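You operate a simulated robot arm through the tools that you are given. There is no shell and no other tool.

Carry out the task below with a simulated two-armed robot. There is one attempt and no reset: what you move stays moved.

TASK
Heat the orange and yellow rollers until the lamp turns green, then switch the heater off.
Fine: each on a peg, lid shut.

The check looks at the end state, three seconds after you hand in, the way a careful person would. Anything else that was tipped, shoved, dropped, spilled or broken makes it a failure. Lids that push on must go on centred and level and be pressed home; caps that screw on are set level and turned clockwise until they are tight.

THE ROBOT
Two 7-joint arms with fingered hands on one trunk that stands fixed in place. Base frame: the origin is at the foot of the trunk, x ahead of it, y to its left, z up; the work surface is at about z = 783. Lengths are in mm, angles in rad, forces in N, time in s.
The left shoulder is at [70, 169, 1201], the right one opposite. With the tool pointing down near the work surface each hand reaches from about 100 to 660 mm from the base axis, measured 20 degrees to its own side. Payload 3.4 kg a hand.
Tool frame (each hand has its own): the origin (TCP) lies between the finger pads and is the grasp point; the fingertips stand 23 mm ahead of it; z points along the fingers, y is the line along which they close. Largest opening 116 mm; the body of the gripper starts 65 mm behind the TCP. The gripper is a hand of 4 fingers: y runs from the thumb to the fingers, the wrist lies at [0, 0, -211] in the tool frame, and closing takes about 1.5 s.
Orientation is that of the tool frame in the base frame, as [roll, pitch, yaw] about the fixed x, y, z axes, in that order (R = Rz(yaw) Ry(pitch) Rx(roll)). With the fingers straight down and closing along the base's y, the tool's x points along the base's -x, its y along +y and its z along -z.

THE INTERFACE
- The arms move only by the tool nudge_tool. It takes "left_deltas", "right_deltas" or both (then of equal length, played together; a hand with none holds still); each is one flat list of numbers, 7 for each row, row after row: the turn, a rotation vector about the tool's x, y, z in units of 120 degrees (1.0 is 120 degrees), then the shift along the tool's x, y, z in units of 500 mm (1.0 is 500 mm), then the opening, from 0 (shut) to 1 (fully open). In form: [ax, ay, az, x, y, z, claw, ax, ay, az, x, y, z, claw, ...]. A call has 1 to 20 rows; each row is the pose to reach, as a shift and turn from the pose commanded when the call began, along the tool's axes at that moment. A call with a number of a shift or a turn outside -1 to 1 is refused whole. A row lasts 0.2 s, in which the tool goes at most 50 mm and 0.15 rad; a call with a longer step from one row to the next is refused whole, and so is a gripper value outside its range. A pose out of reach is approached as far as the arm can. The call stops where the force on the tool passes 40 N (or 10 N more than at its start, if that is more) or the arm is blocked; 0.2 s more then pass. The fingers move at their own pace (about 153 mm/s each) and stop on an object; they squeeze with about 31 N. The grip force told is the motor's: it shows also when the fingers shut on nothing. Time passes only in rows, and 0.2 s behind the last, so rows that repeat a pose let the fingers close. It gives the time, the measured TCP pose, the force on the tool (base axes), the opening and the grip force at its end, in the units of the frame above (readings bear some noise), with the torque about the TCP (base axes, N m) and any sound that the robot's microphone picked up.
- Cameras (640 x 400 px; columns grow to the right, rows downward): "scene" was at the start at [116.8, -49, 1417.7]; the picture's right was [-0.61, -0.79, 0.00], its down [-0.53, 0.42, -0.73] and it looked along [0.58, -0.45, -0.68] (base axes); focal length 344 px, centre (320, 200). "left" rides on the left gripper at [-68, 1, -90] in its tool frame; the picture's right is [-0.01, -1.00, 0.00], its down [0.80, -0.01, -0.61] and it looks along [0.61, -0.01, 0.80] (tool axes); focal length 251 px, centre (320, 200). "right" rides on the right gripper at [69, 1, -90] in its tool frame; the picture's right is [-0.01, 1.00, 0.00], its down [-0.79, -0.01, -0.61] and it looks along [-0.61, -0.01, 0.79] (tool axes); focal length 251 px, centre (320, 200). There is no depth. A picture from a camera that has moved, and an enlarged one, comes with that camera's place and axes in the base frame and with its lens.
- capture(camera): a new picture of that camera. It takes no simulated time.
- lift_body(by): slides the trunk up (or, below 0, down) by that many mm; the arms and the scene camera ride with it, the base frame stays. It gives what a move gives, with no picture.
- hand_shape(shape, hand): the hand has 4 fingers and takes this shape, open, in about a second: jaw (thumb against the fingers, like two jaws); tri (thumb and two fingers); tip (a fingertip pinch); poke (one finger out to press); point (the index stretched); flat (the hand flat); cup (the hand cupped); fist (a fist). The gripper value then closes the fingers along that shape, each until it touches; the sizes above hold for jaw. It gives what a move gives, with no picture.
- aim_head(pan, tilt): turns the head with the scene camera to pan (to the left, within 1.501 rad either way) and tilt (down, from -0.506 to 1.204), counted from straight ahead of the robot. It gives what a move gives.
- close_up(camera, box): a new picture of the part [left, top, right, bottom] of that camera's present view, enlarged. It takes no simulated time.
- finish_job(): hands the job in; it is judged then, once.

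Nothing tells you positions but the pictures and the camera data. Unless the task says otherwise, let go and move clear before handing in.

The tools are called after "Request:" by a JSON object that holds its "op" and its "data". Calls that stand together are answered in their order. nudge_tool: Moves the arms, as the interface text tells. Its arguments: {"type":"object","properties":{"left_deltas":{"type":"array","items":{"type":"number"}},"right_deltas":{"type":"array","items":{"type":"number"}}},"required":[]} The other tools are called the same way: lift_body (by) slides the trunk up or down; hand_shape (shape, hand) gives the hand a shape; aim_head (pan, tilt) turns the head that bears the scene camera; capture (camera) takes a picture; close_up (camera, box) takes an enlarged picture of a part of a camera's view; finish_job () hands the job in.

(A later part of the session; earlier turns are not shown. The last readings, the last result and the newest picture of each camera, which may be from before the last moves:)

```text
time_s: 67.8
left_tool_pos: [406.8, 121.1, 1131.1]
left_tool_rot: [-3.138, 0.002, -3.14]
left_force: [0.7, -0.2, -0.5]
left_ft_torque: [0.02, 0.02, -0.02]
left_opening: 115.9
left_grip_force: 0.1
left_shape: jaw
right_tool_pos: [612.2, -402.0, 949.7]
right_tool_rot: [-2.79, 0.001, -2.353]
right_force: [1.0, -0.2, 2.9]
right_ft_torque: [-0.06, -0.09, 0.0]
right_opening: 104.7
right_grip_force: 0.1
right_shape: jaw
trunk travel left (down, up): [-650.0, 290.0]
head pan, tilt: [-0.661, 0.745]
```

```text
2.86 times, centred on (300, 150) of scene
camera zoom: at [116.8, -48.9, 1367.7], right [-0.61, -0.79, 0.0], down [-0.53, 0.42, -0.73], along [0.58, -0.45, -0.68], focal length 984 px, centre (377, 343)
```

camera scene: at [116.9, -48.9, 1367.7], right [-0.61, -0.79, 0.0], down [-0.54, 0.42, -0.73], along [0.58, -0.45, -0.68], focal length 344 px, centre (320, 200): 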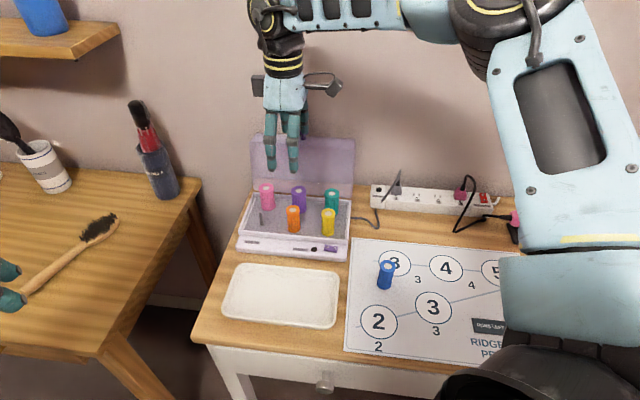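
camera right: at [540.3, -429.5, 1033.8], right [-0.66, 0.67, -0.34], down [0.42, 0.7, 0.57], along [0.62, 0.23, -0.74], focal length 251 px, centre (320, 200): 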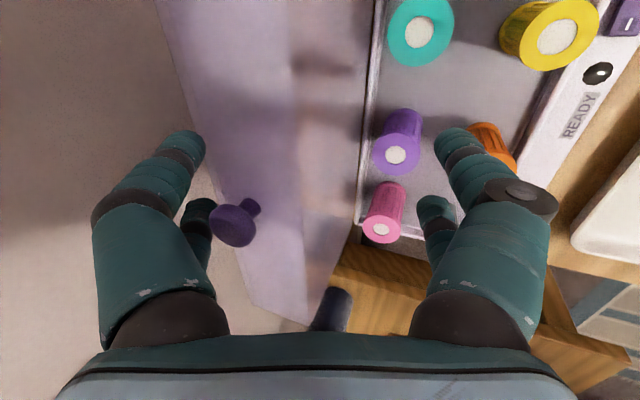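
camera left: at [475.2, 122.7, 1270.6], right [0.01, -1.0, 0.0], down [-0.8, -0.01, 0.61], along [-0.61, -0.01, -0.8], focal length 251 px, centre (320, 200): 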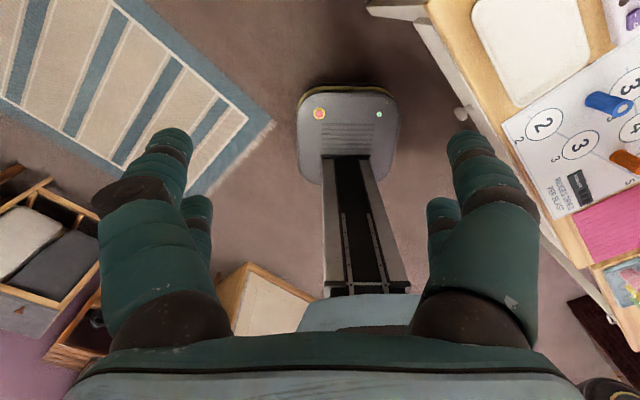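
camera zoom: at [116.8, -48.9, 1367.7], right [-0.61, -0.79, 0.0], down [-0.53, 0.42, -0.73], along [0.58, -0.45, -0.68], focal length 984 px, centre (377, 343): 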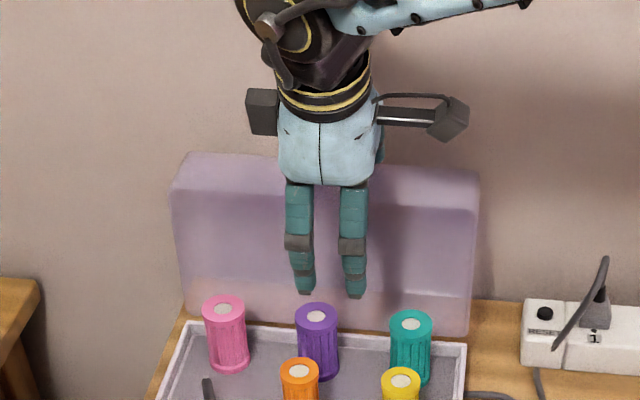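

The lid follows nicely (about 9° so far, 3 N). I continue along the arc toward upright.

Request:
{"op": "nudge_tool", "data": {"right_deltas": [0, 0, 0, 0, 0.0162, -0.0085, 0.9, 0, 0, 0, 0, 0.0323, -0.0165, 0.9, 0, 0, 0, 0, 0.0485, -0.0245, 0.9, 0, 0, 0, 0, 0.0647, -0.032, 0.9, 0, 0, 0, 0, 0.0808, -0.0395, 0.9, 0, 0, 0, 0, 0.097, -0.047, 0.9, 0, 0, 0, 0, 0.097, -0.047, 0.9]}}

Request:
{"op": "capture", "data": {"camera": "right"}}

Request:
{"op": "close_up", "data": {"camera": "scene", "box": [220, 80, 380, 220]}}

```text
time_s: 69.4
left_tool_pos: [406.7, 121.1, 1131.3]
left_tool_rot: [-3.14, -0.002, -3.138]
left_force: [-0.1, 0.4, -0.3]
left_ft_torque: [-0.02, 0.0, -0.03]
left_opening: 115.8
left_grip_force: 0.1
left_shape: jaw
right_tool_pos: [573.9, -363.7, 955.2]
right_tool_rot: [-2.793, 0.0, -2.354]
right_force: [-1.4, -0.1, 1.8]
right_ft_torque: [-0.07, -0.09, -0.01]
right_opening: 104.9
right_grip_force: 0.0
right_shape: jaw
trunk travel left (down, up): [-650.0, 290.0]
head pan, tilt: [-0.661, 0.745]
```

```text
taken
camera right: at [501.9, -390.7, 1039.3], right [-0.66, 0.67, -0.34], down [0.42, 0.7, 0.57], along [0.62, 0.23, -0.74], focal length 251 px, centre (320, 200)
```

right: 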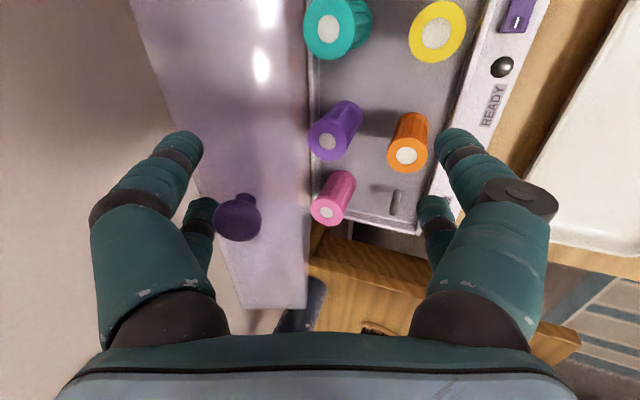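

```text
2.86 times, centred on (300, 150) of scene
camera zoom: at [116.6, -48.8, 1367.7], right [-0.61, -0.79, 0.0], down [-0.53, 0.42, -0.74], along [0.58, -0.45, -0.68], focal length 984 px, centre (377, 343)
```

zoom: 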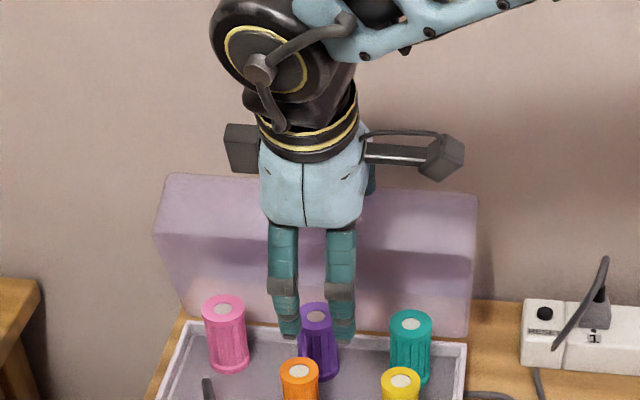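

The lid is just past upright (about 76° from closed). Before the balance point I narrow the fork to about 45 mm around the knob, shifting the hand back so the knob itself hardly moves.

Request:
{"op": "nudge_tool", "data": {"right_deltas": [0, 0, 0, 0, -0.0085, 0, 0.83, 0, 0, 0, 0, -0.017, 0, 0.76, 0, 0, 0, 0, -0.0255, 0, 0.68, 0, 0, 0, 0, -0.034, 0, 0.61, 0, 0, 0, 0, -0.0425, 0, 0.54, 0, 0, 0, 0, -0.051, 0, 0.46, 0, 0, 0, 0, -0.058, 0, 0.4, 0, 0, 0, 0, -0.058, 0, 0.4]}}

Request:
{"op": "capture", "data": {"camera": "right"}}

Request:
{"op": "close_up", "data": {"camera": "right", "box": [180, 100, 460, 290]}}

Request:
{"op": "close_up", "data": {"camera": "scene", "box": [220, 80, 380, 220]}}

```text
time_s: 71.2
left_tool_pos: [406.5, 124.2, 1132.6]
left_tool_rot: [-3.14, 0.0, -3.141]
left_force: [-0.5, -0.6, 0.2]
left_ft_torque: [-0.02, 0.01, -0.02]
left_opening: 116.2
left_grip_force: 0.1
left_shape: jaw
right_tool_pos: [591.4, -382.2, 965.4]
right_tool_rot: [-2.795, -0.002, -2.356]
right_force: [-6.0, 6.8, -1.1]
right_ft_torque: [0.89, 1.08, -0.4]
right_opening: 16.4
right_grip_force: 30.6
right_shape: jaw
trunk travel left (down, up): [-650.0, 290.0]
head pan, tilt: [-0.661, 0.745]
```

```text
taken
camera right: at [519.9, -408.6, 1049.6], right [-0.66, 0.67, -0.34], down [0.42, 0.7, 0.57], along [0.62, 0.23, -0.75], focal length 251 px, centre (320, 200)
```

right: 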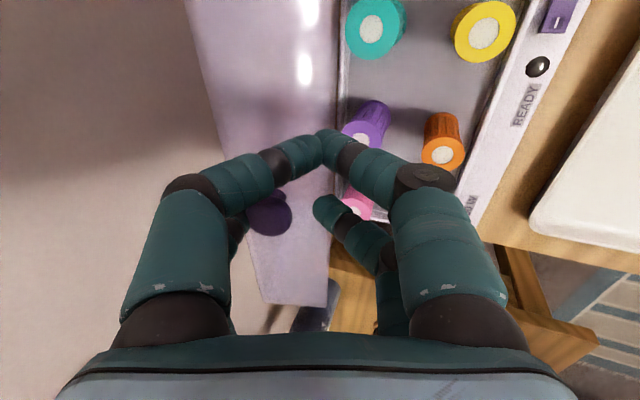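

```text
2.11 times, centred on (320, 195) of right
camera zoom: at [519.9, -408.6, 1049.6], right [-0.66, 0.67, -0.34], down [0.42, 0.7, 0.57], along [0.62, 0.23, -0.75], focal length 529 px, centre (320, 210)
```

zoom: 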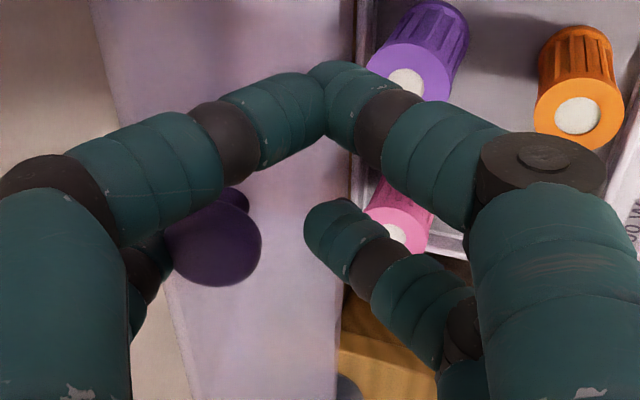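

```text
2.86 times, centred on (300, 150) of scene
camera zoom: at [116.0, -46.9, 1367.8], right [-0.61, -0.79, 0.0], down [-0.53, 0.42, -0.74], along [0.58, -0.45, -0.68], focal length 984 px, centre (377, 343)
```

zoom: 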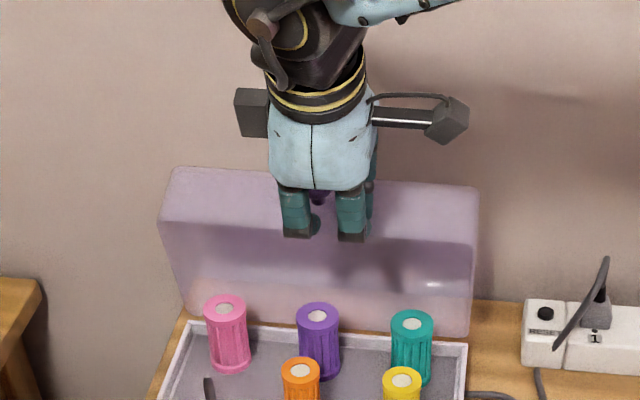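

The fingers are coupled: the pair beside the knob closed fully while the rear finger on the knob stayed out. I hold briefly to read the settled forces.

Request:
{"op": "nudge_tool", "data": {"right_deltas": [0, 0, 0, 0, 0, 0, 0.4, 0, 0, 0, 0, 0, 0, 0.4, 0, 0, 0, 0, 0, 0, 0.4]}}

Request:
{"op": "close_up", "data": {"camera": "right", "box": [180, 100, 460, 290]}}

```text
time_s: 72.0
left_tool_pos: [407.0, 123.2, 1131.5]
left_tool_rot: [-3.141, 0.0, -3.14]
left_force: [0.5, -0.4, 0.3]
left_ft_torque: [0.02, 0.01, -0.01]
left_opening: 115.8
left_grip_force: 0.1
left_shape: jaw
right_tool_pos: [592.1, -382.6, 965.3]
right_tool_rot: [-2.795, 0.0, -2.354]
right_force: [-5.3, 8.8, -3.3]
right_ft_torque: [0.98, 1.24, -0.44]
right_opening: 16.9
right_grip_force: 31.1
right_shape: jaw
trunk travel left (down, up): [-650.0, 290.0]
head pan, tilt: [-0.661, 0.745]
```

```text
2.11 times, centred on (320, 195) of right
camera zoom: at [520.5, -409.4, 1049.9], right [-0.66, 0.67, -0.34], down [0.42, 0.7, 0.57], along [0.62, 0.23, -0.75], focal length 529 px, centre (320, 210)
```

zoom: 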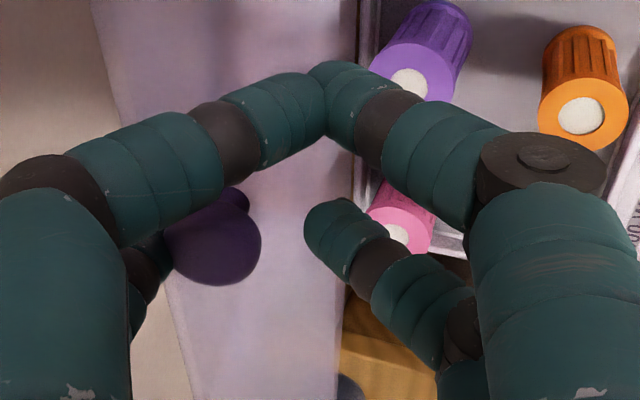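

The lid is pinched between the rear finger behind the knob and the closed pair at the rim. I relax the fingers to about 70 mm, keeping the rear finger hooked, and check.

Request:
{"op": "nudge_tool", "data": {"right_deltas": [0, 0, 0, 0, 0, 0, 0.45, 0, 0, 0, 0, 0, 0, 0.5, 0, 0, 0, 0, 0, 0, 0.55, 0, 0, 0, 0, 0, 0, 0.6, 0, 0, 0, 0, 0, 0, 0.6, 0, 0, 0, 0, 0, 0, 0.6]}}

Request:
{"op": "capture", "data": {"camera": "right"}}

Request:
{"op": "close_up", "data": {"camera": "scene", "box": [220, 80, 380, 220]}}

```text
time_s: 73.4
left_tool_pos: [406.7, 122.0, 1131.7]
left_tool_rot: [-3.141, 0.001, -3.141]
left_force: [0.0, 0.0, 0.1]
left_ft_torque: [0.02, 0.0, 0.02]
left_opening: 115.6
left_grip_force: 0.1
left_shape: jaw
right_tool_pos: [590.9, -383.6, 965.3]
right_tool_rot: [-2.792, 0.0, -2.355]
right_force: [0.6, -0.6, -0.3]
right_ft_torque: [0.01, -0.01, 0.0]
right_opening: 69.1
right_grip_force: 0.0
right_shape: jaw
trunk travel left (down, up): [-650.0, 290.0]
head pan, tilt: [-0.661, 0.745]
```

```text
taken
camera right: at [520.9, -410.7, 1049.4], right [-0.66, 0.67, -0.34], down [0.42, 0.7, 0.57], along [0.62, 0.23, -0.74], focal length 251 px, centre (320, 200)
```

right: 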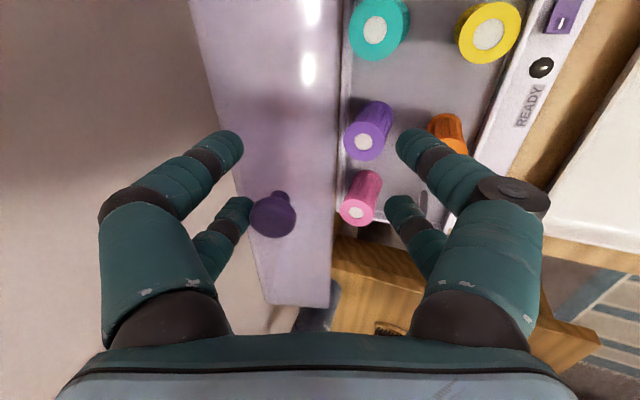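

```text
2.86 times, centred on (300, 150) of scene
camera zoom: at [116.9, -48.9, 1367.7], right [-0.61, -0.79, 0.0], down [-0.54, 0.42, -0.73], along [0.58, -0.45, -0.68], focal length 984 px, centre (377, 343)
```

zoom: 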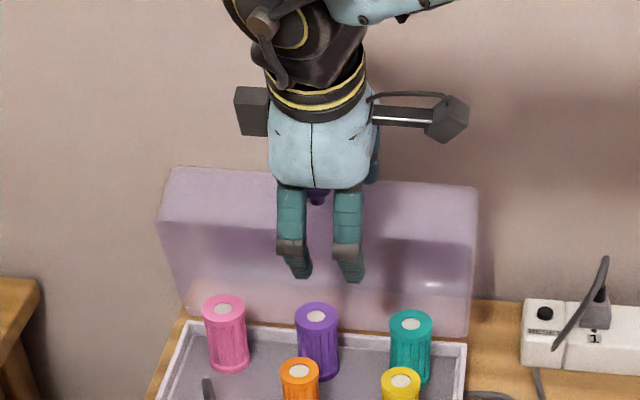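

Forces are now near zero with the fork at 69 mm around the knob, so the lid can move freely. I continue pulling it slowly along the arc.

Request:
{"op": "nudge_tool", "data": {"right_deltas": [0, 0, 0, 0, 0.0131, -0.0048, 0.6, 0, 0, 0, 0, 0.0263, -0.0095, 0.6, 0, 0, 0, 0, 0.0394, -0.014, 0.6, 0, 0, 0, 0, 0.0525, -0.0184, 0.6, 0, 0, 0, 0, 0.0657, -0.0226, 0.6, 0, 0, 0, 0, 0.0788, -0.0266, 0.6, 0, 0, 0, 0, 0.0788, -0.0266, 0.6]}}

Request:
{"op": "capture", "data": {"camera": "right"}}

Request:
{"op": "close_up", "data": {"camera": "scene", "box": [220, 80, 380, 220]}}

```text
time_s: 75.0
left_tool_pos: [406.8, 122.4, 1132.2]
left_tool_rot: [-3.139, -0.001, -3.14]
left_force: [-0.9, 0.1, 0.7]
left_ft_torque: [-0.02, 0.0, -0.02]
left_opening: 115.6
left_grip_force: 0.0
left_shape: jaw
right_tool_pos: [562.6, -354.1, 963.5]
right_tool_rot: [-2.794, 0.002, -2.356]
right_force: [-0.6, -0.4, 0.8]
right_ft_torque: [0.01, 0.0, 0.02]
right_opening: 68.9
right_grip_force: 0.1
right_shape: jaw
trunk travel left (down, up): [-650.0, 290.0]
head pan, tilt: [-0.661, 0.745]
```

```text
taken
camera right: at [491.8, -381.6, 1047.9], right [-0.66, 0.67, -0.34], down [0.42, 0.7, 0.57], along [0.62, 0.23, -0.74], focal length 251 px, centre (320, 200)
```

right: 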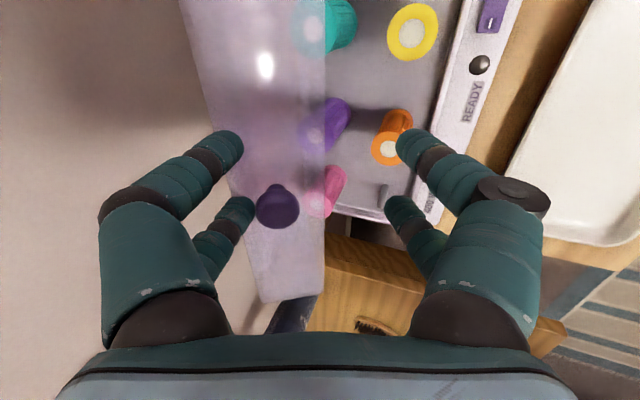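

```text
2.86 times, centred on (300, 150) of scene
camera zoom: at [117.0, -49.0, 1367.7], right [-0.61, -0.79, 0.0], down [-0.54, 0.42, -0.73], along [0.58, -0.45, -0.68], focal length 984 px, centre (377, 343)
```

zoom: 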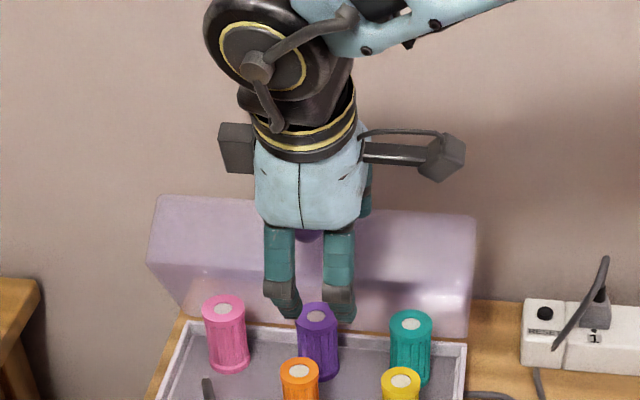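

The lid is near its balance point and the forces are tiny. I tighten the fork a little so that the front fingers are close when it tips over.

Request:
{"op": "nudge_tool", "data": {"right_deltas": [0, 0, 0, 0, 0, 0, 0.56, 0, 0, 0, 0, 0, 0, 0.52, 0, 0, 0, 0, 0, 0, 0.48, 0, 0, 0, 0, 0, 0, 0.44, 0, 0, 0, 0, 0, 0, 0.4, 0, 0, 0, 0, 0, 0, 0.4]}}

Request:
{"op": "capture", "data": {"camera": "right"}}

Request:
{"op": "close_up", "data": {"camera": "scene", "box": [220, 80, 380, 220]}}

```text
time_s: 76.4
left_tool_pos: [407.3, 121.4, 1132.7]
left_tool_rot: [-3.14, -0.001, -3.141]
left_force: [-0.2, -0.2, 0.0]
left_ft_torque: [-0.03, -0.02, -0.02]
left_opening: 115.7
left_grip_force: 0.0
left_shape: jaw
right_tool_pos: [562.9, -354.2, 963.8]
right_tool_rot: [-2.794, 0.0, -2.355]
right_force: [0.1, 0.2, 0.6]
right_ft_torque: [0.0, 0.03, 0.0]
right_opening: 47.1
right_grip_force: 0.0
right_shape: jaw
trunk travel left (down, up): [-650.0, 290.0]
head pan, tilt: [-0.661, 0.745]
```

```text
taken
camera right: at [491.8, -381.7, 1047.9], right [-0.66, 0.67, -0.34], down [0.42, 0.7, 0.57], along [0.62, 0.23, -0.74], focal length 251 px, centre (320, 200)
```

right: 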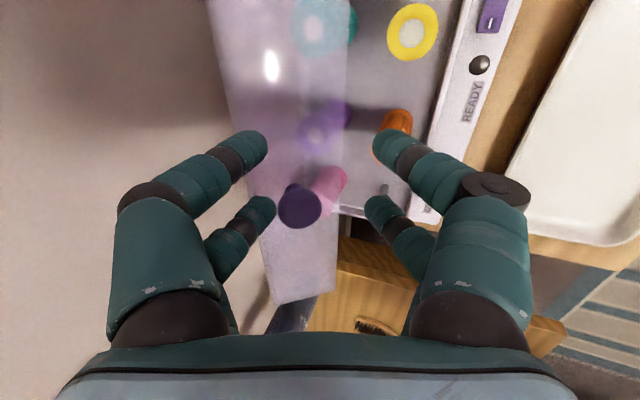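

```text
2.86 times, centred on (300, 150) of scene
camera zoom: at [116.9, -48.9, 1367.7], right [-0.61, -0.79, 0.0], down [-0.54, 0.42, -0.73], along [0.58, -0.45, -0.68], focal length 984 px, centre (377, 343)
```

zoom: 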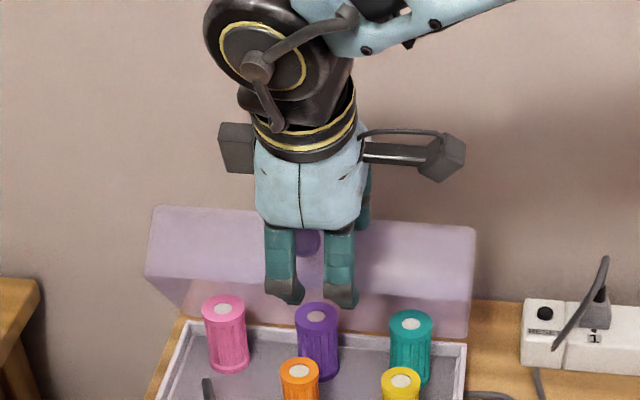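

Fork symmetric at 47 mm, knob between the fingers, lid holding at about 59°. I keep moving forward and now downward along the arc.

Request:
{"op": "nudge_tool", "data": {"right_deltas": [0, 0, 0, 0, 0.0113, 0.0, 0.4, 0, 0, 0, 0, 0.0226, 0.001, 0.4, 0, 0, 0, 0, 0.0339, 0.002, 0.4, 0, 0, 0, 0, 0.0452, 0.003, 0.4, 0, 0, 0, 0, 0.0565, 0.004, 0.4, 0, 0, 0, 0, 0.0678, 0.005, 0.4, 0, 0, 0, 0, 0.0678, 0.005, 0.4]}}

Request:
{"op": "capture", "data": {"camera": "right"}}

Request:
{"op": "close_up", "data": {"camera": "scene", "box": [220, 80, 380, 220]}}

```text
time_s: 78.0
left_tool_pos: [405.8, 122.3, 1132.6]
left_tool_rot: [-3.14, -0.001, -3.139]
left_force: [-0.5, 0.6, 0.3]
left_ft_torque: [0.01, 0.01, 0.01]
left_opening: 115.9
left_grip_force: 0.0
left_shape: jaw
right_tool_pos: [541.6, -332.5, 949.6]
right_tool_rot: [-2.793, -0.002, -2.353]
right_force: [0.3, 0.5, -0.5]
right_ft_torque: [-0.02, 0.01, -0.03]
right_opening: 46.7
right_grip_force: 0.2
right_shape: jaw
trunk travel left (down, up): [-650.0, 290.0]
head pan, tilt: [-0.661, 0.745]
```

```text
taken
camera right: at [470.1, -359.8, 1034.5], right [-0.66, 0.67, -0.34], down [0.42, 0.7, 0.57], along [0.62, 0.23, -0.75], focal length 251 px, centre (320, 200)
```

right: 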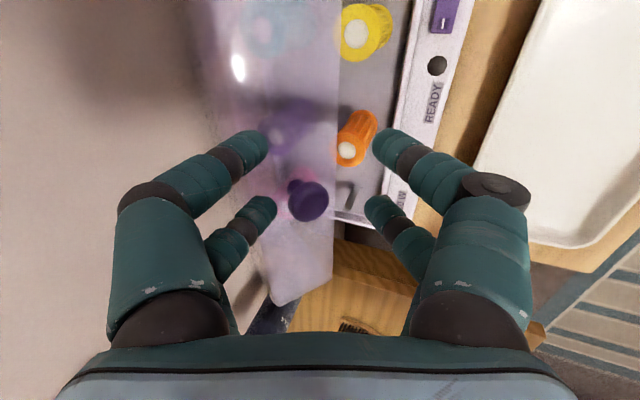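

```text
2.86 times, centred on (300, 150) of scene
camera zoom: at [116.8, -48.9, 1367.7], right [-0.61, -0.79, 0.0], down [-0.53, 0.42, -0.73], along [0.58, -0.45, -0.68], focal length 984 px, centre (377, 343)
```

zoom: 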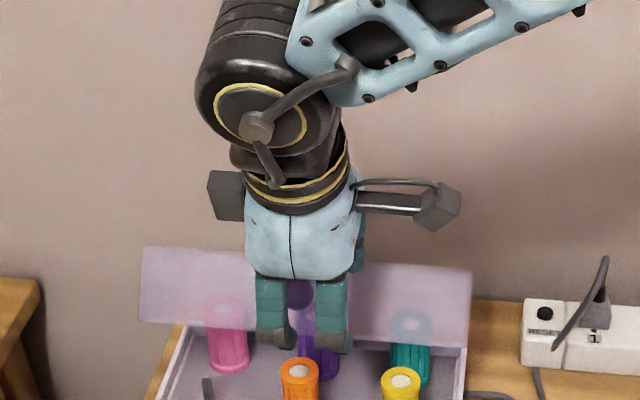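

The lid now stays where it's put (friction hinge), at about 44° from closed. That makes it simple: I withdraw upward, close the fingers, and move behind the top edge to press down on the lid panel.

Request:
{"op": "nudge_tool", "data": {"right_deltas": [0, 0, 0, 0, -0.0137, -0.0376, 0.4, 0, 0, 0, 0, -0.0273, -0.0752, 0.4, 0, 0, 0, 0, -0.041, -0.1128, 0.4, 0, 0, 0, 0, -0.0753, -0.1003, 0.2, 0, 0, 0, 0, -0.1096, -0.0878, 0.1, 0, 0, 0, 0, -0.1439, -0.0753, 0, 0, 0, 0, 0, -0.1782, -0.0628, 0, 0, 0, 0, 0, -0.1782, -0.0628, 0, 0, 0, 0, 0, -0.1782, -0.0628, 0]}}

Request:
{"op": "capture", "data": {"camera": "right"}}

Request:
{"op": "close_up", "data": {"camera": "scene", "box": [220, 80, 380, 220]}}

```text
time_s: 80.0
left_tool_pos: [406.8, 121.8, 1132.0]
left_tool_rot: [-3.14, -0.001, -3.14]
left_force: [-0.6, -0.1, -0.5]
left_ft_torque: [-0.02, -0.01, 0.02]
left_opening: 116.0
left_grip_force: 0.0
left_shape: jaw
right_tool_pos: [591.7, -383.9, 1010.5]
right_tool_rot: [-2.792, -0.001, -2.354]
right_force: [1.0, 0.2, 0.1]
right_ft_torque: [0.01, 0.01, -0.03]
right_opening: 0.0
right_grip_force: 31.2
right_shape: jaw
trunk travel left (down, up): [-650.0, 290.0]
head pan, tilt: [-0.661, 0.745]
```

```text
taken
camera right: at [521.6, -411.7, 1094.8], right [-0.66, 0.67, -0.34], down [0.42, 0.7, 0.57], along [0.62, 0.23, -0.74], focal length 251 px, centre (320, 200)
```

right: 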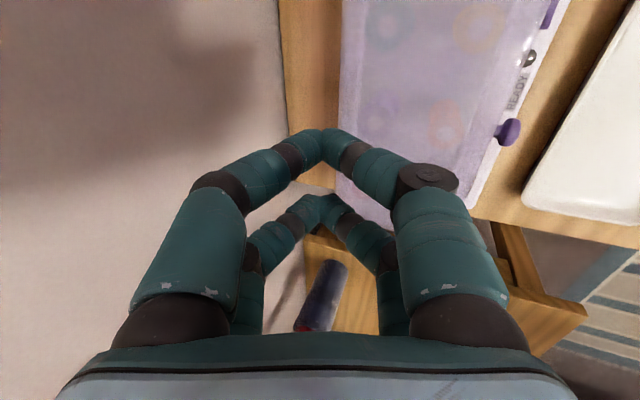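

```text
2.86 times, centred on (300, 150) of scene
camera zoom: at [116.9, -48.9, 1367.7], right [-0.61, -0.79, 0.0], down [-0.54, 0.42, -0.73], along [0.58, -0.45, -0.68], focal length 984 px, centre (377, 343)
```

zoom: 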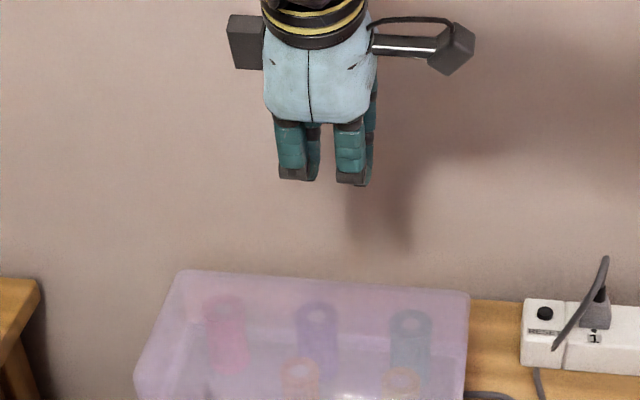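

The lid has swung shut by itself, apparently damped. I'll inspect it closely.

Request:
{"op": "capture", "data": {"camera": "scene"}}

Request:
{"op": "close_up", "data": {"camera": "scene", "box": [220, 150, 370, 280]}}

Request:
{"op": "close_up", "data": {"camera": "scene", "box": [280, 200, 360, 270]}}

```text
taken
camera scene: at [116.9, -48.9, 1367.7], right [-0.61, -0.79, 0.0], down [-0.54, 0.42, -0.73], along [0.58, -0.45, -0.68], focal length 344 px, centre (320, 200)
```

scene: 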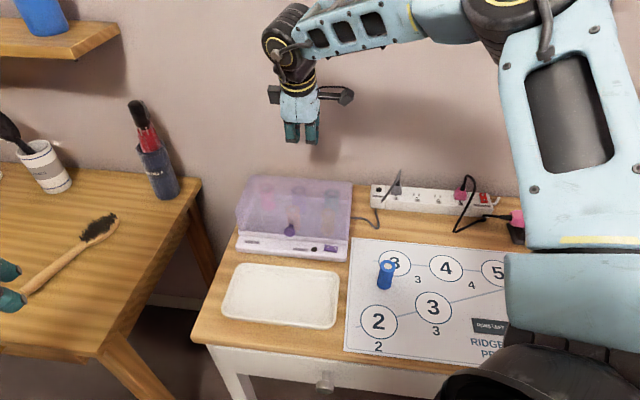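

```text
3.08 times, centred on (295, 215) of scene
camera zoom: at [116.9, -48.9, 1367.7], right [-0.61, -0.79, 0.0], down [-0.54, 0.42, -0.73], along [0.58, -0.45, -0.68], focal length 1060 px, centre (397, 154)
```

zoom: 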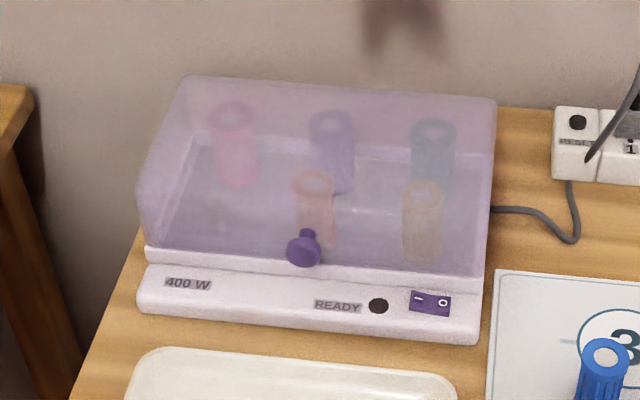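

```text
5.71 times, centred on (320, 235) of scene
camera zoom: at [116.9, -48.9, 1367.7], right [-0.61, -0.79, 0.0], down [-0.54, 0.42, -0.73], along [0.58, -0.45, -0.68], focal length 1968 px, centre (320, 0)
```

zoom: 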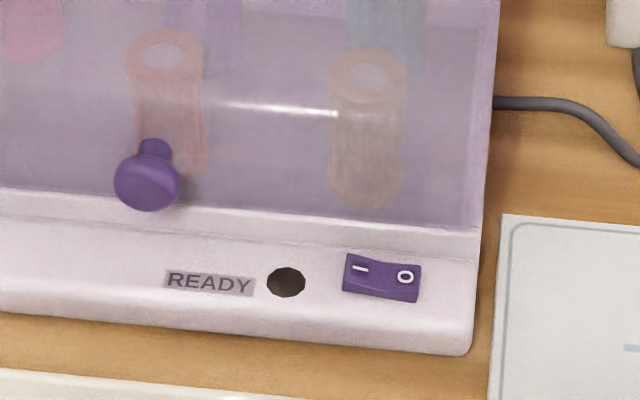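

The lid is shut with all rollers upright inside. For the rocker switch, which sits close to the lid's front wall, I want the single-finger "poke" shape. I'll form it here in free air and triangulate the fingertip.

Request:
{"op": "hand_shape", "data": {"hand": "right", "shape": "poke"}}

Request:
{"op": "capture", "data": {"camera": "right"}}

Request:
{"op": "close_up", "data": {"camera": "scene", "box": [255, 75, 355, 155]}}

Request:
{"op": "capture", "data": {"camera": "left"}}

```text
time_s: 80.9
left_tool_pos: [406.5, 121.0, 1132.8]
left_tool_rot: [-3.139, 0.0, -3.138]
left_force: [0.1, 0.3, -0.1]
left_ft_torque: [0.02, -0.04, 0.01]
left_opening: 115.8
left_grip_force: 0.0
left_shape: jaw
right_tool_pos: [592.0, -383.6, 1011.0]
right_tool_rot: [-2.792, 0.002, -2.355]
right_force: [0.1, -0.5, 1.0]
right_ft_torque: [0.02, 0.02, -0.03]
right_opening: 0.0
right_grip_force: 0.0
right_shape: poke
trunk travel left (down, up): [-650.0, 290.0]
head pan, tilt: [-0.661, 0.745]
```

```text
taken
camera right: at [521.5, -411.6, 1094.9], right [-0.66, 0.67, -0.34], down [0.42, 0.7, 0.57], along [0.62, 0.23, -0.74], focal length 251 px, centre (320, 200)
```

right: 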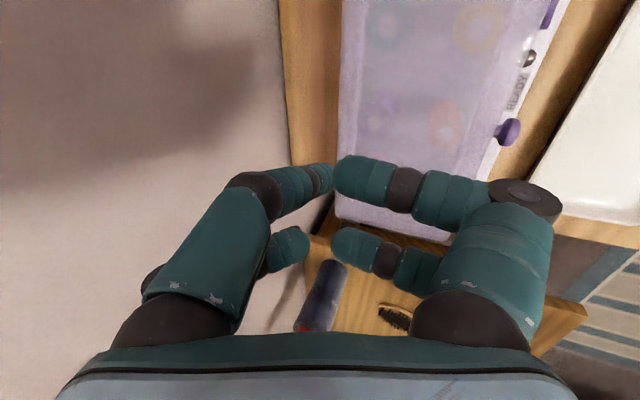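

```text
5.00 times, centred on (305, 115) of scene
camera zoom: at [116.9, -48.9, 1367.7], right [-0.61, -0.79, 0.0], down [-0.53, 0.42, -0.73], along [0.58, -0.45, -0.68], focal length 1722 px, centre (395, 625)
```

zoom: 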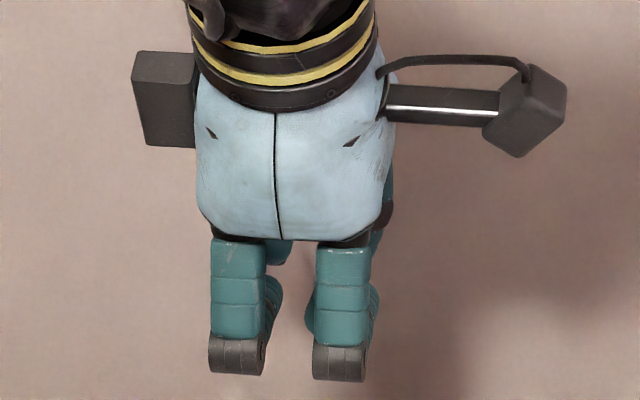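

```text
taken
camera left: at [475.5, 122.8, 1220.5], right [0.01, -1.0, 0.0], down [-0.79, -0.01, 0.61], along [-0.61, -0.01, -0.8], focal length 251 px, centre (320, 200)
```

left: 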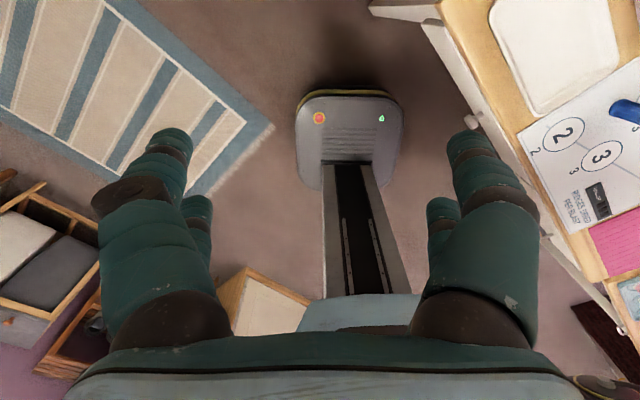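

The poke finger isn't much longer than the others, so I'll use the closed jaw with the fingers arching along the panel. The rear fingertip pair goes over the "I" half and the front pair hangs off the panel. I level the hand, yaw back, and move in front of the heater.

Request:
{"op": "hand_shape", "data": {"hand": "right", "shape": "jaw"}}

Request:
{"op": "nudge_tool", "data": {"right_deltas": [-0.042, 0, 0, 0, 0, 0, 0.6, -0.083, 0, 0, 0, 0, 0, 0.3, -0.125, 0, 0, 0, 0, 0, 0, -0.1667, 0, 0, 0, 0, 0, 0, -0.1667, 0, 0, 0, 0, 0, 0, -0.1667, 0, 0, 0, 0, 0, 0]}}

```text
time_s: 81.8
left_tool_pos: [406.3, 122.2, 1130.8]
left_tool_rot: [3.141, 0.0, -3.139]
left_force: [0.0, -0.1, 0.0]
left_ft_torque: [0.02, 0.0, -0.01]
left_opening: 116.2
left_grip_force: 0.1
left_shape: jaw
right_tool_pos: [592.4, -384.6, 1010.4]
right_tool_rot: [-2.793, 0.001, -2.354]
right_force: [-0.4, 0.4, 0.0]
right_ft_torque: [-0.01, 0.01, 0.01]
right_opening: 115.6
right_grip_force: 0.1
right_shape: jaw
trunk travel left (down, up): [-650.0, 290.0]
head pan, tilt: [-0.661, 0.745]
```

```text
time_s: 83.2
left_tool_pos: [405.5, 121.8, 1132.2]
left_tool_rot: [-3.139, 0.001, -3.139]
left_force: [-0.3, -0.1, -0.7]
left_ft_torque: [0.01, -0.02, 0.02]
left_opening: 115.9
left_grip_force: 0.0
left_shape: jaw
right_tool_pos: [593.5, -384.8, 1010.0]
right_tool_rot: [-3.141, 0.0, -2.354]
right_force: [0.3, -0.9, -0.5]
right_ft_torque: [0.01, 0.01, 0.01]
right_opening: 0.1
right_grip_force: 31.5
right_shape: jaw
trunk travel left (down, up): [-650.0, 290.0]
head pan, tilt: [-0.661, 0.745]
```

Request:
{"op": "nudge_tool", "data": {"right_deltas": [0, 0, 0.0625, 0.01, 0.0219, 0, 0, 0, 0, 0.125, 0.0201, 0.0438, 0, 0, 0, 0, 0.1875, 0.0302, 0.0657, 0, 0, 0, 0, 0.25, 0.0402, 0.0875, 0.01, 0, 0, 0, 0.3125, 0.0503, 0.1094, 0.03, 0, 0, 0, 0.375, 0.0603, 0.1313, 0.05, 0, 0, 0, 0.4375, 0.0704, 0.1532, 0.07, 0, 0, 0, 0.5, 0.0804, 0.1751, 0.09, 0, 0, 0, 0.5625, 0.0905, 0.197, 0.11, 0, 0, 0, 0.625, 0.1005, 0.2188, 0.13, 0, 0, 0, 0.6875, 0.1106, 0.2407, 0.155, 0, 0, 0, 0.75, 0.1206, 0.2626, 0.18, 0, 0, 0, 0.75, 0.1206, 0.2626, 0.18, 0, 0, 0, 0.75, 0.1206, 0.2626, 0.18, 0]}}

Request:
{"op": "capture", "data": {"camera": "right"}}

Request:
{"op": "capture", "data": {"camera": "scene"}}

Request:
{"op": "close_up", "data": {"camera": "scene", "box": [270, 180, 370, 270]}}

```text
time_s: 86.2
left_tool_pos: [406.8, 120.7, 1132.2]
left_tool_rot: [-3.139, -0.001, -3.14]
left_force: [0.2, 0.8, 0.2]
left_ft_torque: [0.01, -0.01, -0.01]
left_opening: 116.1
left_grip_force: 0.1
left_shape: jaw
right_tool_pos: [457.1, -333.9, 920.6]
right_tool_rot: [3.141, -0.001, 2.356]
right_force: [0.2, 1.2, -0.7]
right_ft_torque: [0.0, -0.02, 0.0]
right_opening: 0.2
right_grip_force: 31.2
right_shape: jaw
trunk travel left (down, up): [-650.0, 290.0]
head pan, tilt: [-0.661, 0.745]
```

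```text
taken
camera right: at [408.8, -285.4, 1009.7], right [0.71, 0.7, 0.0], down [0.56, -0.57, 0.61], along [0.43, -0.43, -0.79], focal length 251 px, centre (320, 200)
```

right: 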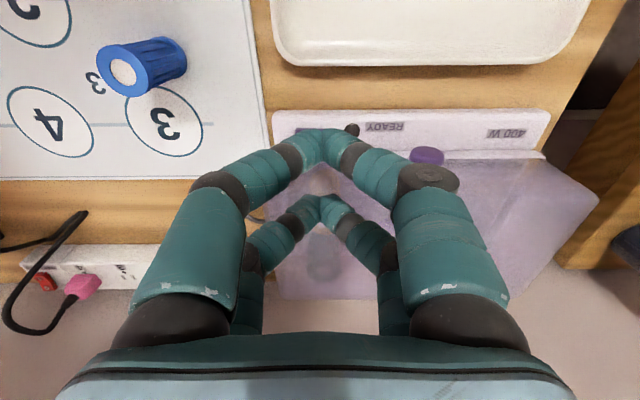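

```text
taken
camera scene: at [116.9, -48.9, 1367.7], right [-0.61, -0.79, 0.0], down [-0.53, 0.42, -0.73], along [0.58, -0.45, -0.68], focal length 344 px, centre (320, 200)
```

scene: 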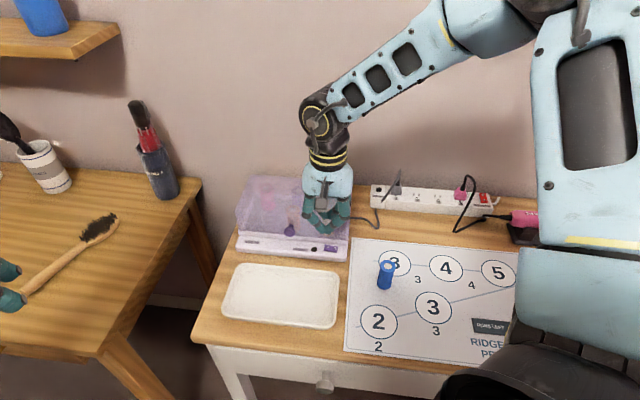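

```text
4.44 times, centred on (320, 225) of scene
camera zoom: at [116.9, -48.9, 1367.7], right [-0.61, -0.79, 0.0], down [-0.53, 0.42, -0.73], along [0.58, -0.45, -0.68], focal length 1530 px, centre (320, 89)
```

zoom: 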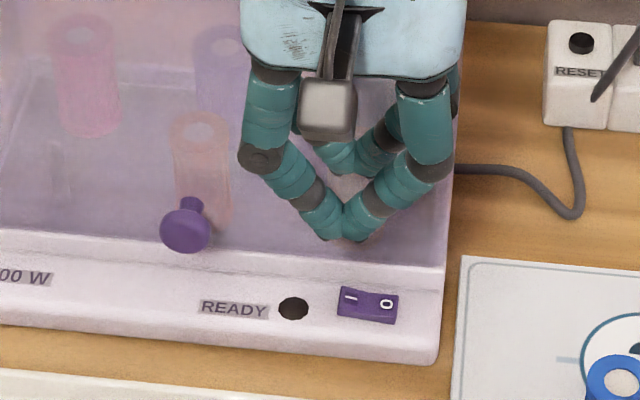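

The fingers are above the switch and only 1–2 mm from the "I" half in both directions. I nudge 2.5 mm left and lower to just above the rocker.

Request:
{"op": "nudge_tool", "data": {"right_deltas": [0, 0, 0, 0, 0.005, 0.04, 0, 0, 0, 0, 0, 0.005, 0.08, 0, 0, 0, 0, 0, 0.005, 0.12, 0, 0, 0, 0, 0, 0.005, 0.15, 0, 0, 0, 0, 0, 0.005, 0.16, 0, 0, 0, 0, 0, 0.005, 0.16, 0]}}

Request:
{"op": "capture", "data": {"camera": "right"}}

Request:
{"op": "close_up", "data": {"camera": "scene", "box": [285, 200, 365, 265]}}

Request:
{"op": "close_up", "data": {"camera": "right", "box": [230, 90, 430, 240]}}

```text
time_s: 87.6
left_tool_pos: [407.8, 121.9, 1131.9]
left_tool_rot: [-3.14, 0.0, -3.14]
left_force: [0.1, 0.2, 0.5]
left_ft_torque: [0.01, 0.01, 0.01]
left_opening: 116.1
left_grip_force: 0.1
left_shape: jaw
right_tool_pos: [459.4, -330.3, 839.5]
right_tool_rot: [3.141, -0.002, 2.356]
right_force: [0.6, 0.1, 1.2]
right_ft_torque: [-0.01, -0.01, -0.01]
right_opening: 0.0
right_grip_force: 30.8
right_shape: jaw
trunk travel left (down, up): [-650.0, 290.0]
head pan, tilt: [-0.661, 0.745]
```

```text
taken
camera right: at [410.6, -283.9, 929.2], right [0.71, 0.7, 0.0], down [0.56, -0.57, 0.61], along [0.43, -0.43, -0.79], focal length 251 px, centre (320, 200)
```

right: 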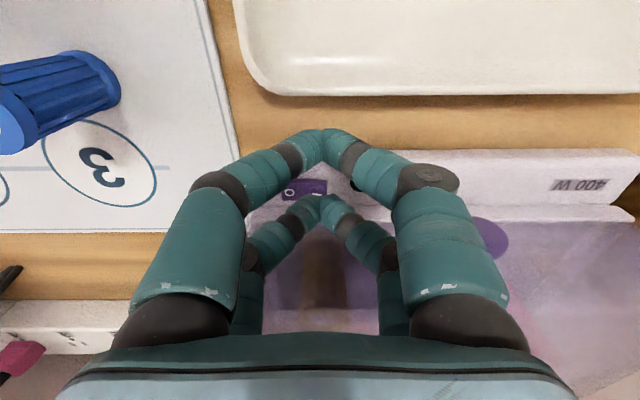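

```text
6.15 times, centred on (325, 232) of scene
camera zoom: at [116.9, -48.9, 1367.7], right [-0.61, -0.79, 0.0], down [-0.54, 0.42, -0.73], along [0.58, -0.45, -0.68], focal length 2119 px, centre (289, 0)
```

zoom: 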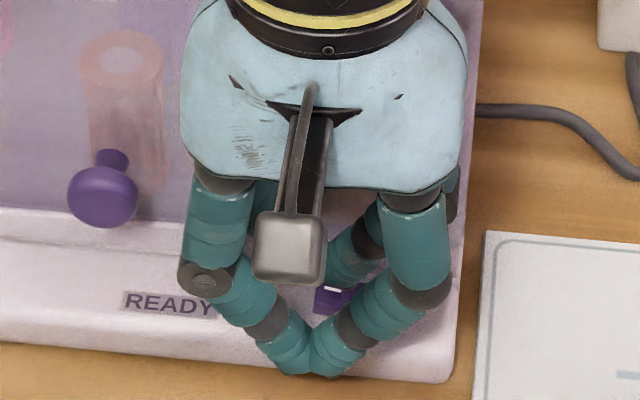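

```text
2.67 times, centred on (330, 165) of right
camera zoom: at [410.6, -283.9, 929.2], right [0.71, 0.7, 0.0], down [0.56, -0.57, 0.61], along [0.43, -0.43, -0.79], focal length 670 px, centre (293, 293)
```

zoom: 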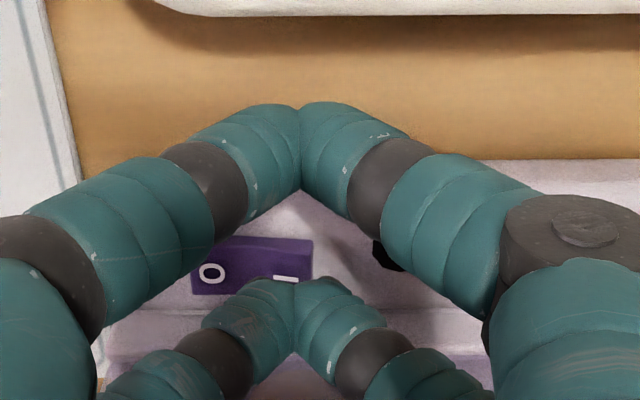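

The tips line up with the "I" mark, about 3 mm toward the front of the rocker. I shift 3 mm back and lower in small steps, watching the force.

Request:
{"op": "nudge_tool", "data": {"right_deltas": [0, 0, 0, -0.006, 0, 0.004, 0, 0, 0, 0, -0.006, 0, 0.008, 0, 0, 0, 0, -0.006, 0, 0.012, 0, 0, 0, 0, -0.006, 0, 0.016, 0, 0, 0, 0, -0.006, 0, 0.016, 0]}}

Request:
{"op": "close_up", "data": {"camera": "right", "box": [230, 90, 430, 240]}}

Request:
{"op": "close_up", "data": {"camera": "scene", "box": [285, 200, 365, 265]}}

```text
time_s: 88.8
left_tool_pos: [406.3, 122.4, 1131.9]
left_tool_rot: [-3.14, 0.0, -3.139]
left_force: [-0.5, 0.2, -0.5]
left_ft_torque: [0.02, -0.01, 0.05]
left_opening: 116.0
left_grip_force: 0.1
left_shape: jaw
right_tool_pos: [460.6, -334.7, 833.1]
right_tool_rot: [3.141, 0.001, 2.358]
right_force: [1.6, -0.6, 4.9]
right_ft_torque: [-0.1, 0.01, 0.01]
right_opening: 0.0
right_grip_force: 31.1
right_shape: jaw
trunk travel left (down, up): [-650.0, 290.0]
head pan, tilt: [-0.661, 0.745]
```

```text
2.67 times, centred on (330, 165) of right
camera zoom: at [411.8, -286.3, 922.4], right [0.71, 0.7, 0.0], down [0.56, -0.57, 0.61], along [0.43, -0.43, -0.79], focal length 670 px, centre (293, 293)
```

zoom: 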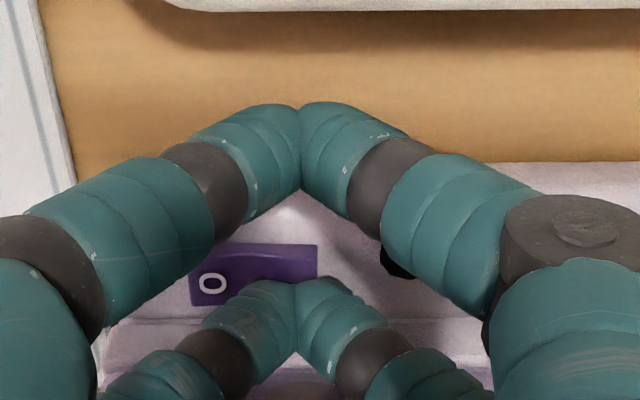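

```text
6.15 times, centred on (325, 232) of scene
camera zoom: at [116.3, -48.7, 1367.8], right [-0.61, -0.79, 0.0], down [-0.53, 0.42, -0.74], along [0.58, -0.45, -0.68], focal length 2119 px, centre (289, 0)
```

zoom: 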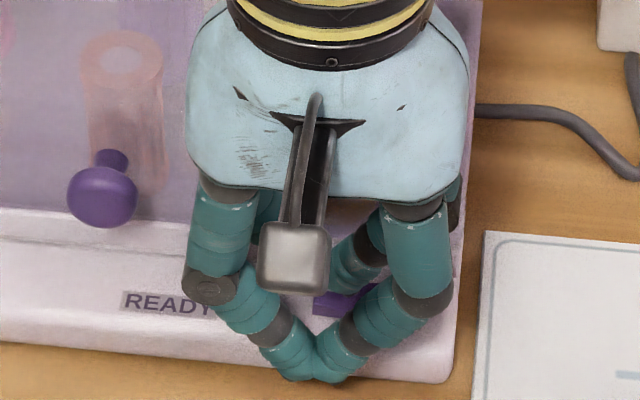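

Contact with the rocker (5 N). I press a few mm further.

Request:
{"op": "nudge_tool", "data": {"right_deltas": [0, 0, 0, 0, 0, 0.003, 0, 0, 0, 0, 0, 0, 0.006, 0, 0, 0, 0, 0, 0, 0.009, 0, 0, 0, 0, 0, 0, 0.009, 0]}}

Request:
{"op": "close_up", "data": {"camera": "right", "box": [230, 90, 430, 240]}}

Request:
{"op": "close_up", "data": {"camera": "scene", "box": [285, 200, 365, 265]}}

```text
time_s: 89.8
left_tool_pos: [404.1, 123.2, 1132.9]
left_tool_rot: [-3.14, 0.003, -3.139]
left_force: [0.3, -0.4, 0.6]
left_ft_torque: [-0.02, 0.0, -0.02]
left_opening: 116.1
left_grip_force: 0.0
left_shape: jaw
right_tool_pos: [458.9, -333.8, 830.4]
right_tool_rot: [3.138, 0.005, 2.359]
right_force: [2.4, -6.8, 25.0]
right_ft_torque: [-0.6, -0.32, 0.01]
right_opening: 0.1
right_grip_force: 31.2
right_shape: jaw
trunk travel left (down, up): [-650.0, 290.0]
head pan, tilt: [-0.661, 0.745]
```

```text
2.67 times, centred on (330, 165) of right
camera zoom: at [410.0, -286.0, 919.8], right [0.71, 0.7, 0.0], down [0.55, -0.57, 0.61], along [0.43, -0.43, -0.79], focal length 670 px, centre (293, 293)
```

zoom: 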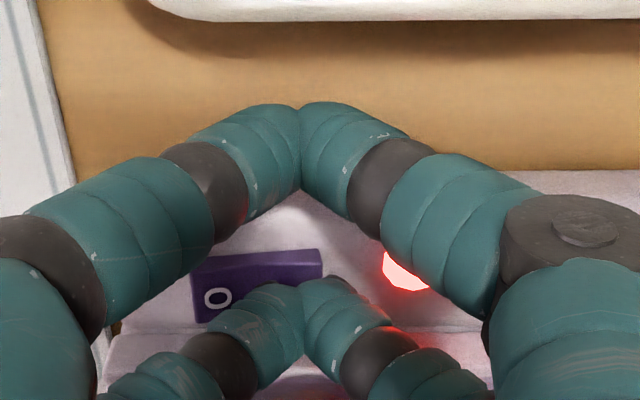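

```text
6.15 times, centred on (325, 232) of scene
camera zoom: at [113.1, -47.4, 1368.4], right [-0.61, -0.79, 0.0], down [-0.53, 0.42, -0.74], along [0.58, -0.45, -0.68], focal length 2119 px, centre (289, 0)
```

zoom: 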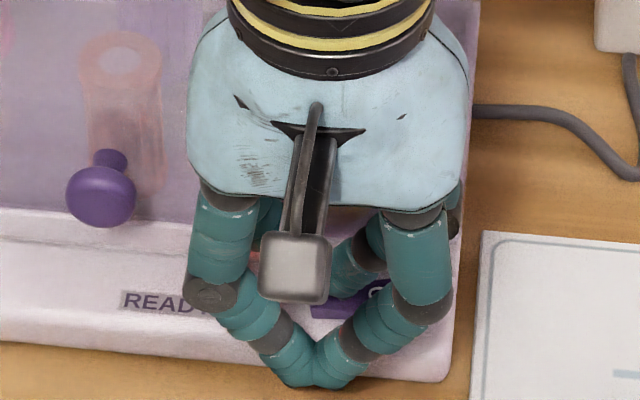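

The READY lamp has lit red, so the heater is on. I lift straight off and check.

Request:
{"op": "nudge_tool", "data": {"right_deltas": [0, 0, 0, 0, 0, -0.01, 0, 0, 0, 0, 0, 0, -0.04, 0, 0, 0, 0, 0, 0, -0.08, 0, 0, 0, 0, 0, 0, -0.12, 0, 0, 0, 0, 0, 0, -0.12, 0]}}

Request:
{"op": "close_up", "data": {"camera": "scene", "box": [220, 150, 370, 280]}}

Request:
{"op": "close_up", "data": {"camera": "scene", "box": [290, 225, 360, 275]}}

Request:
{"op": "close_up", "data": {"camera": "right", "box": [230, 60, 430, 240]}}

```text
time_s: 91.0
left_tool_pos: [406.6, 122.2, 1132.1]
left_tool_rot: [-3.139, -0.001, -3.138]
left_force: [-0.6, -1.4, 0.4]
left_ft_torque: [0.02, 0.01, -0.01]
left_opening: 116.0
left_grip_force: 0.1
left_shape: jaw
right_tool_pos: [461.4, -336.4, 887.5]
right_tool_rot: [3.142, 0.002, 2.359]
right_force: [0.1, 0.5, 0.5]
right_ft_torque: [0.0, -0.01, 0.02]
right_opening: 0.0
right_grip_force: 31.2
right_shape: jaw
trunk travel left (down, up): [-650.0, 290.0]
head pan, tilt: [-0.661, 0.745]
```

```text
3.08 times, centred on (295, 215) of scene
camera zoom: at [116.9, -49.0, 1367.7], right [-0.61, -0.79, 0.0], down [-0.54, 0.42, -0.73], along [0.58, -0.45, -0.68], focal length 1060 px, centre (397, 154)
```

zoom: 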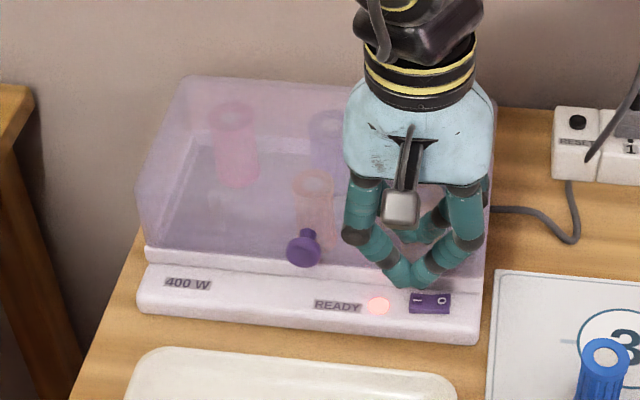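

```text
8.00 times, centred on (325, 250) of scene
camera zoom: at [116.9, -49.0, 1367.7], right [-0.61, -0.79, 0.0], down [-0.54, 0.42, -0.73], along [0.58, -0.45, -0.68], focal length 2755 px, centre (280, -200)
```

zoom: 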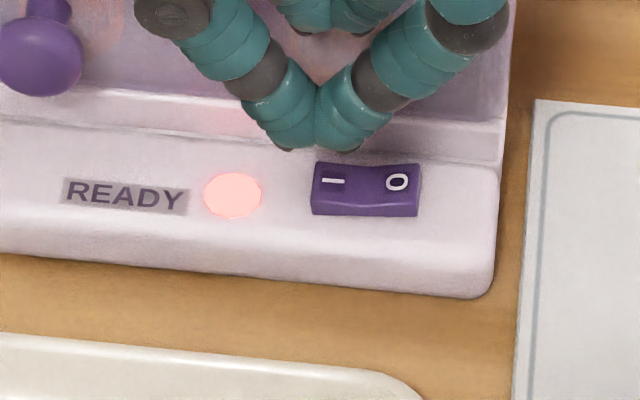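

```text
2.22 times, centred on (330, 150) of right
camera zoom: at [412.4, -287.4, 977.6], right [0.71, 0.7, 0.0], down [0.56, -0.57, 0.61], along [0.43, -0.43, -0.79], focal length 559 px, centre (298, 311)
```

zoom: 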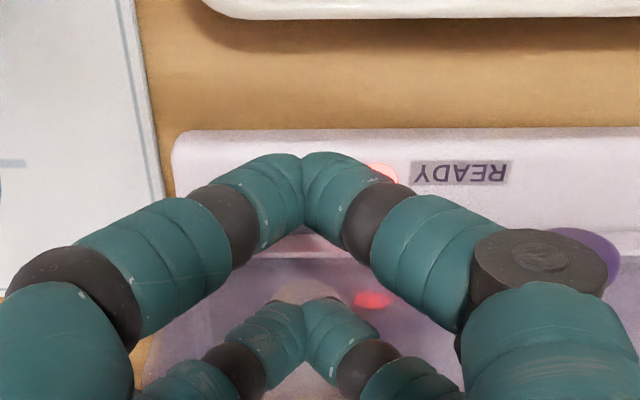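

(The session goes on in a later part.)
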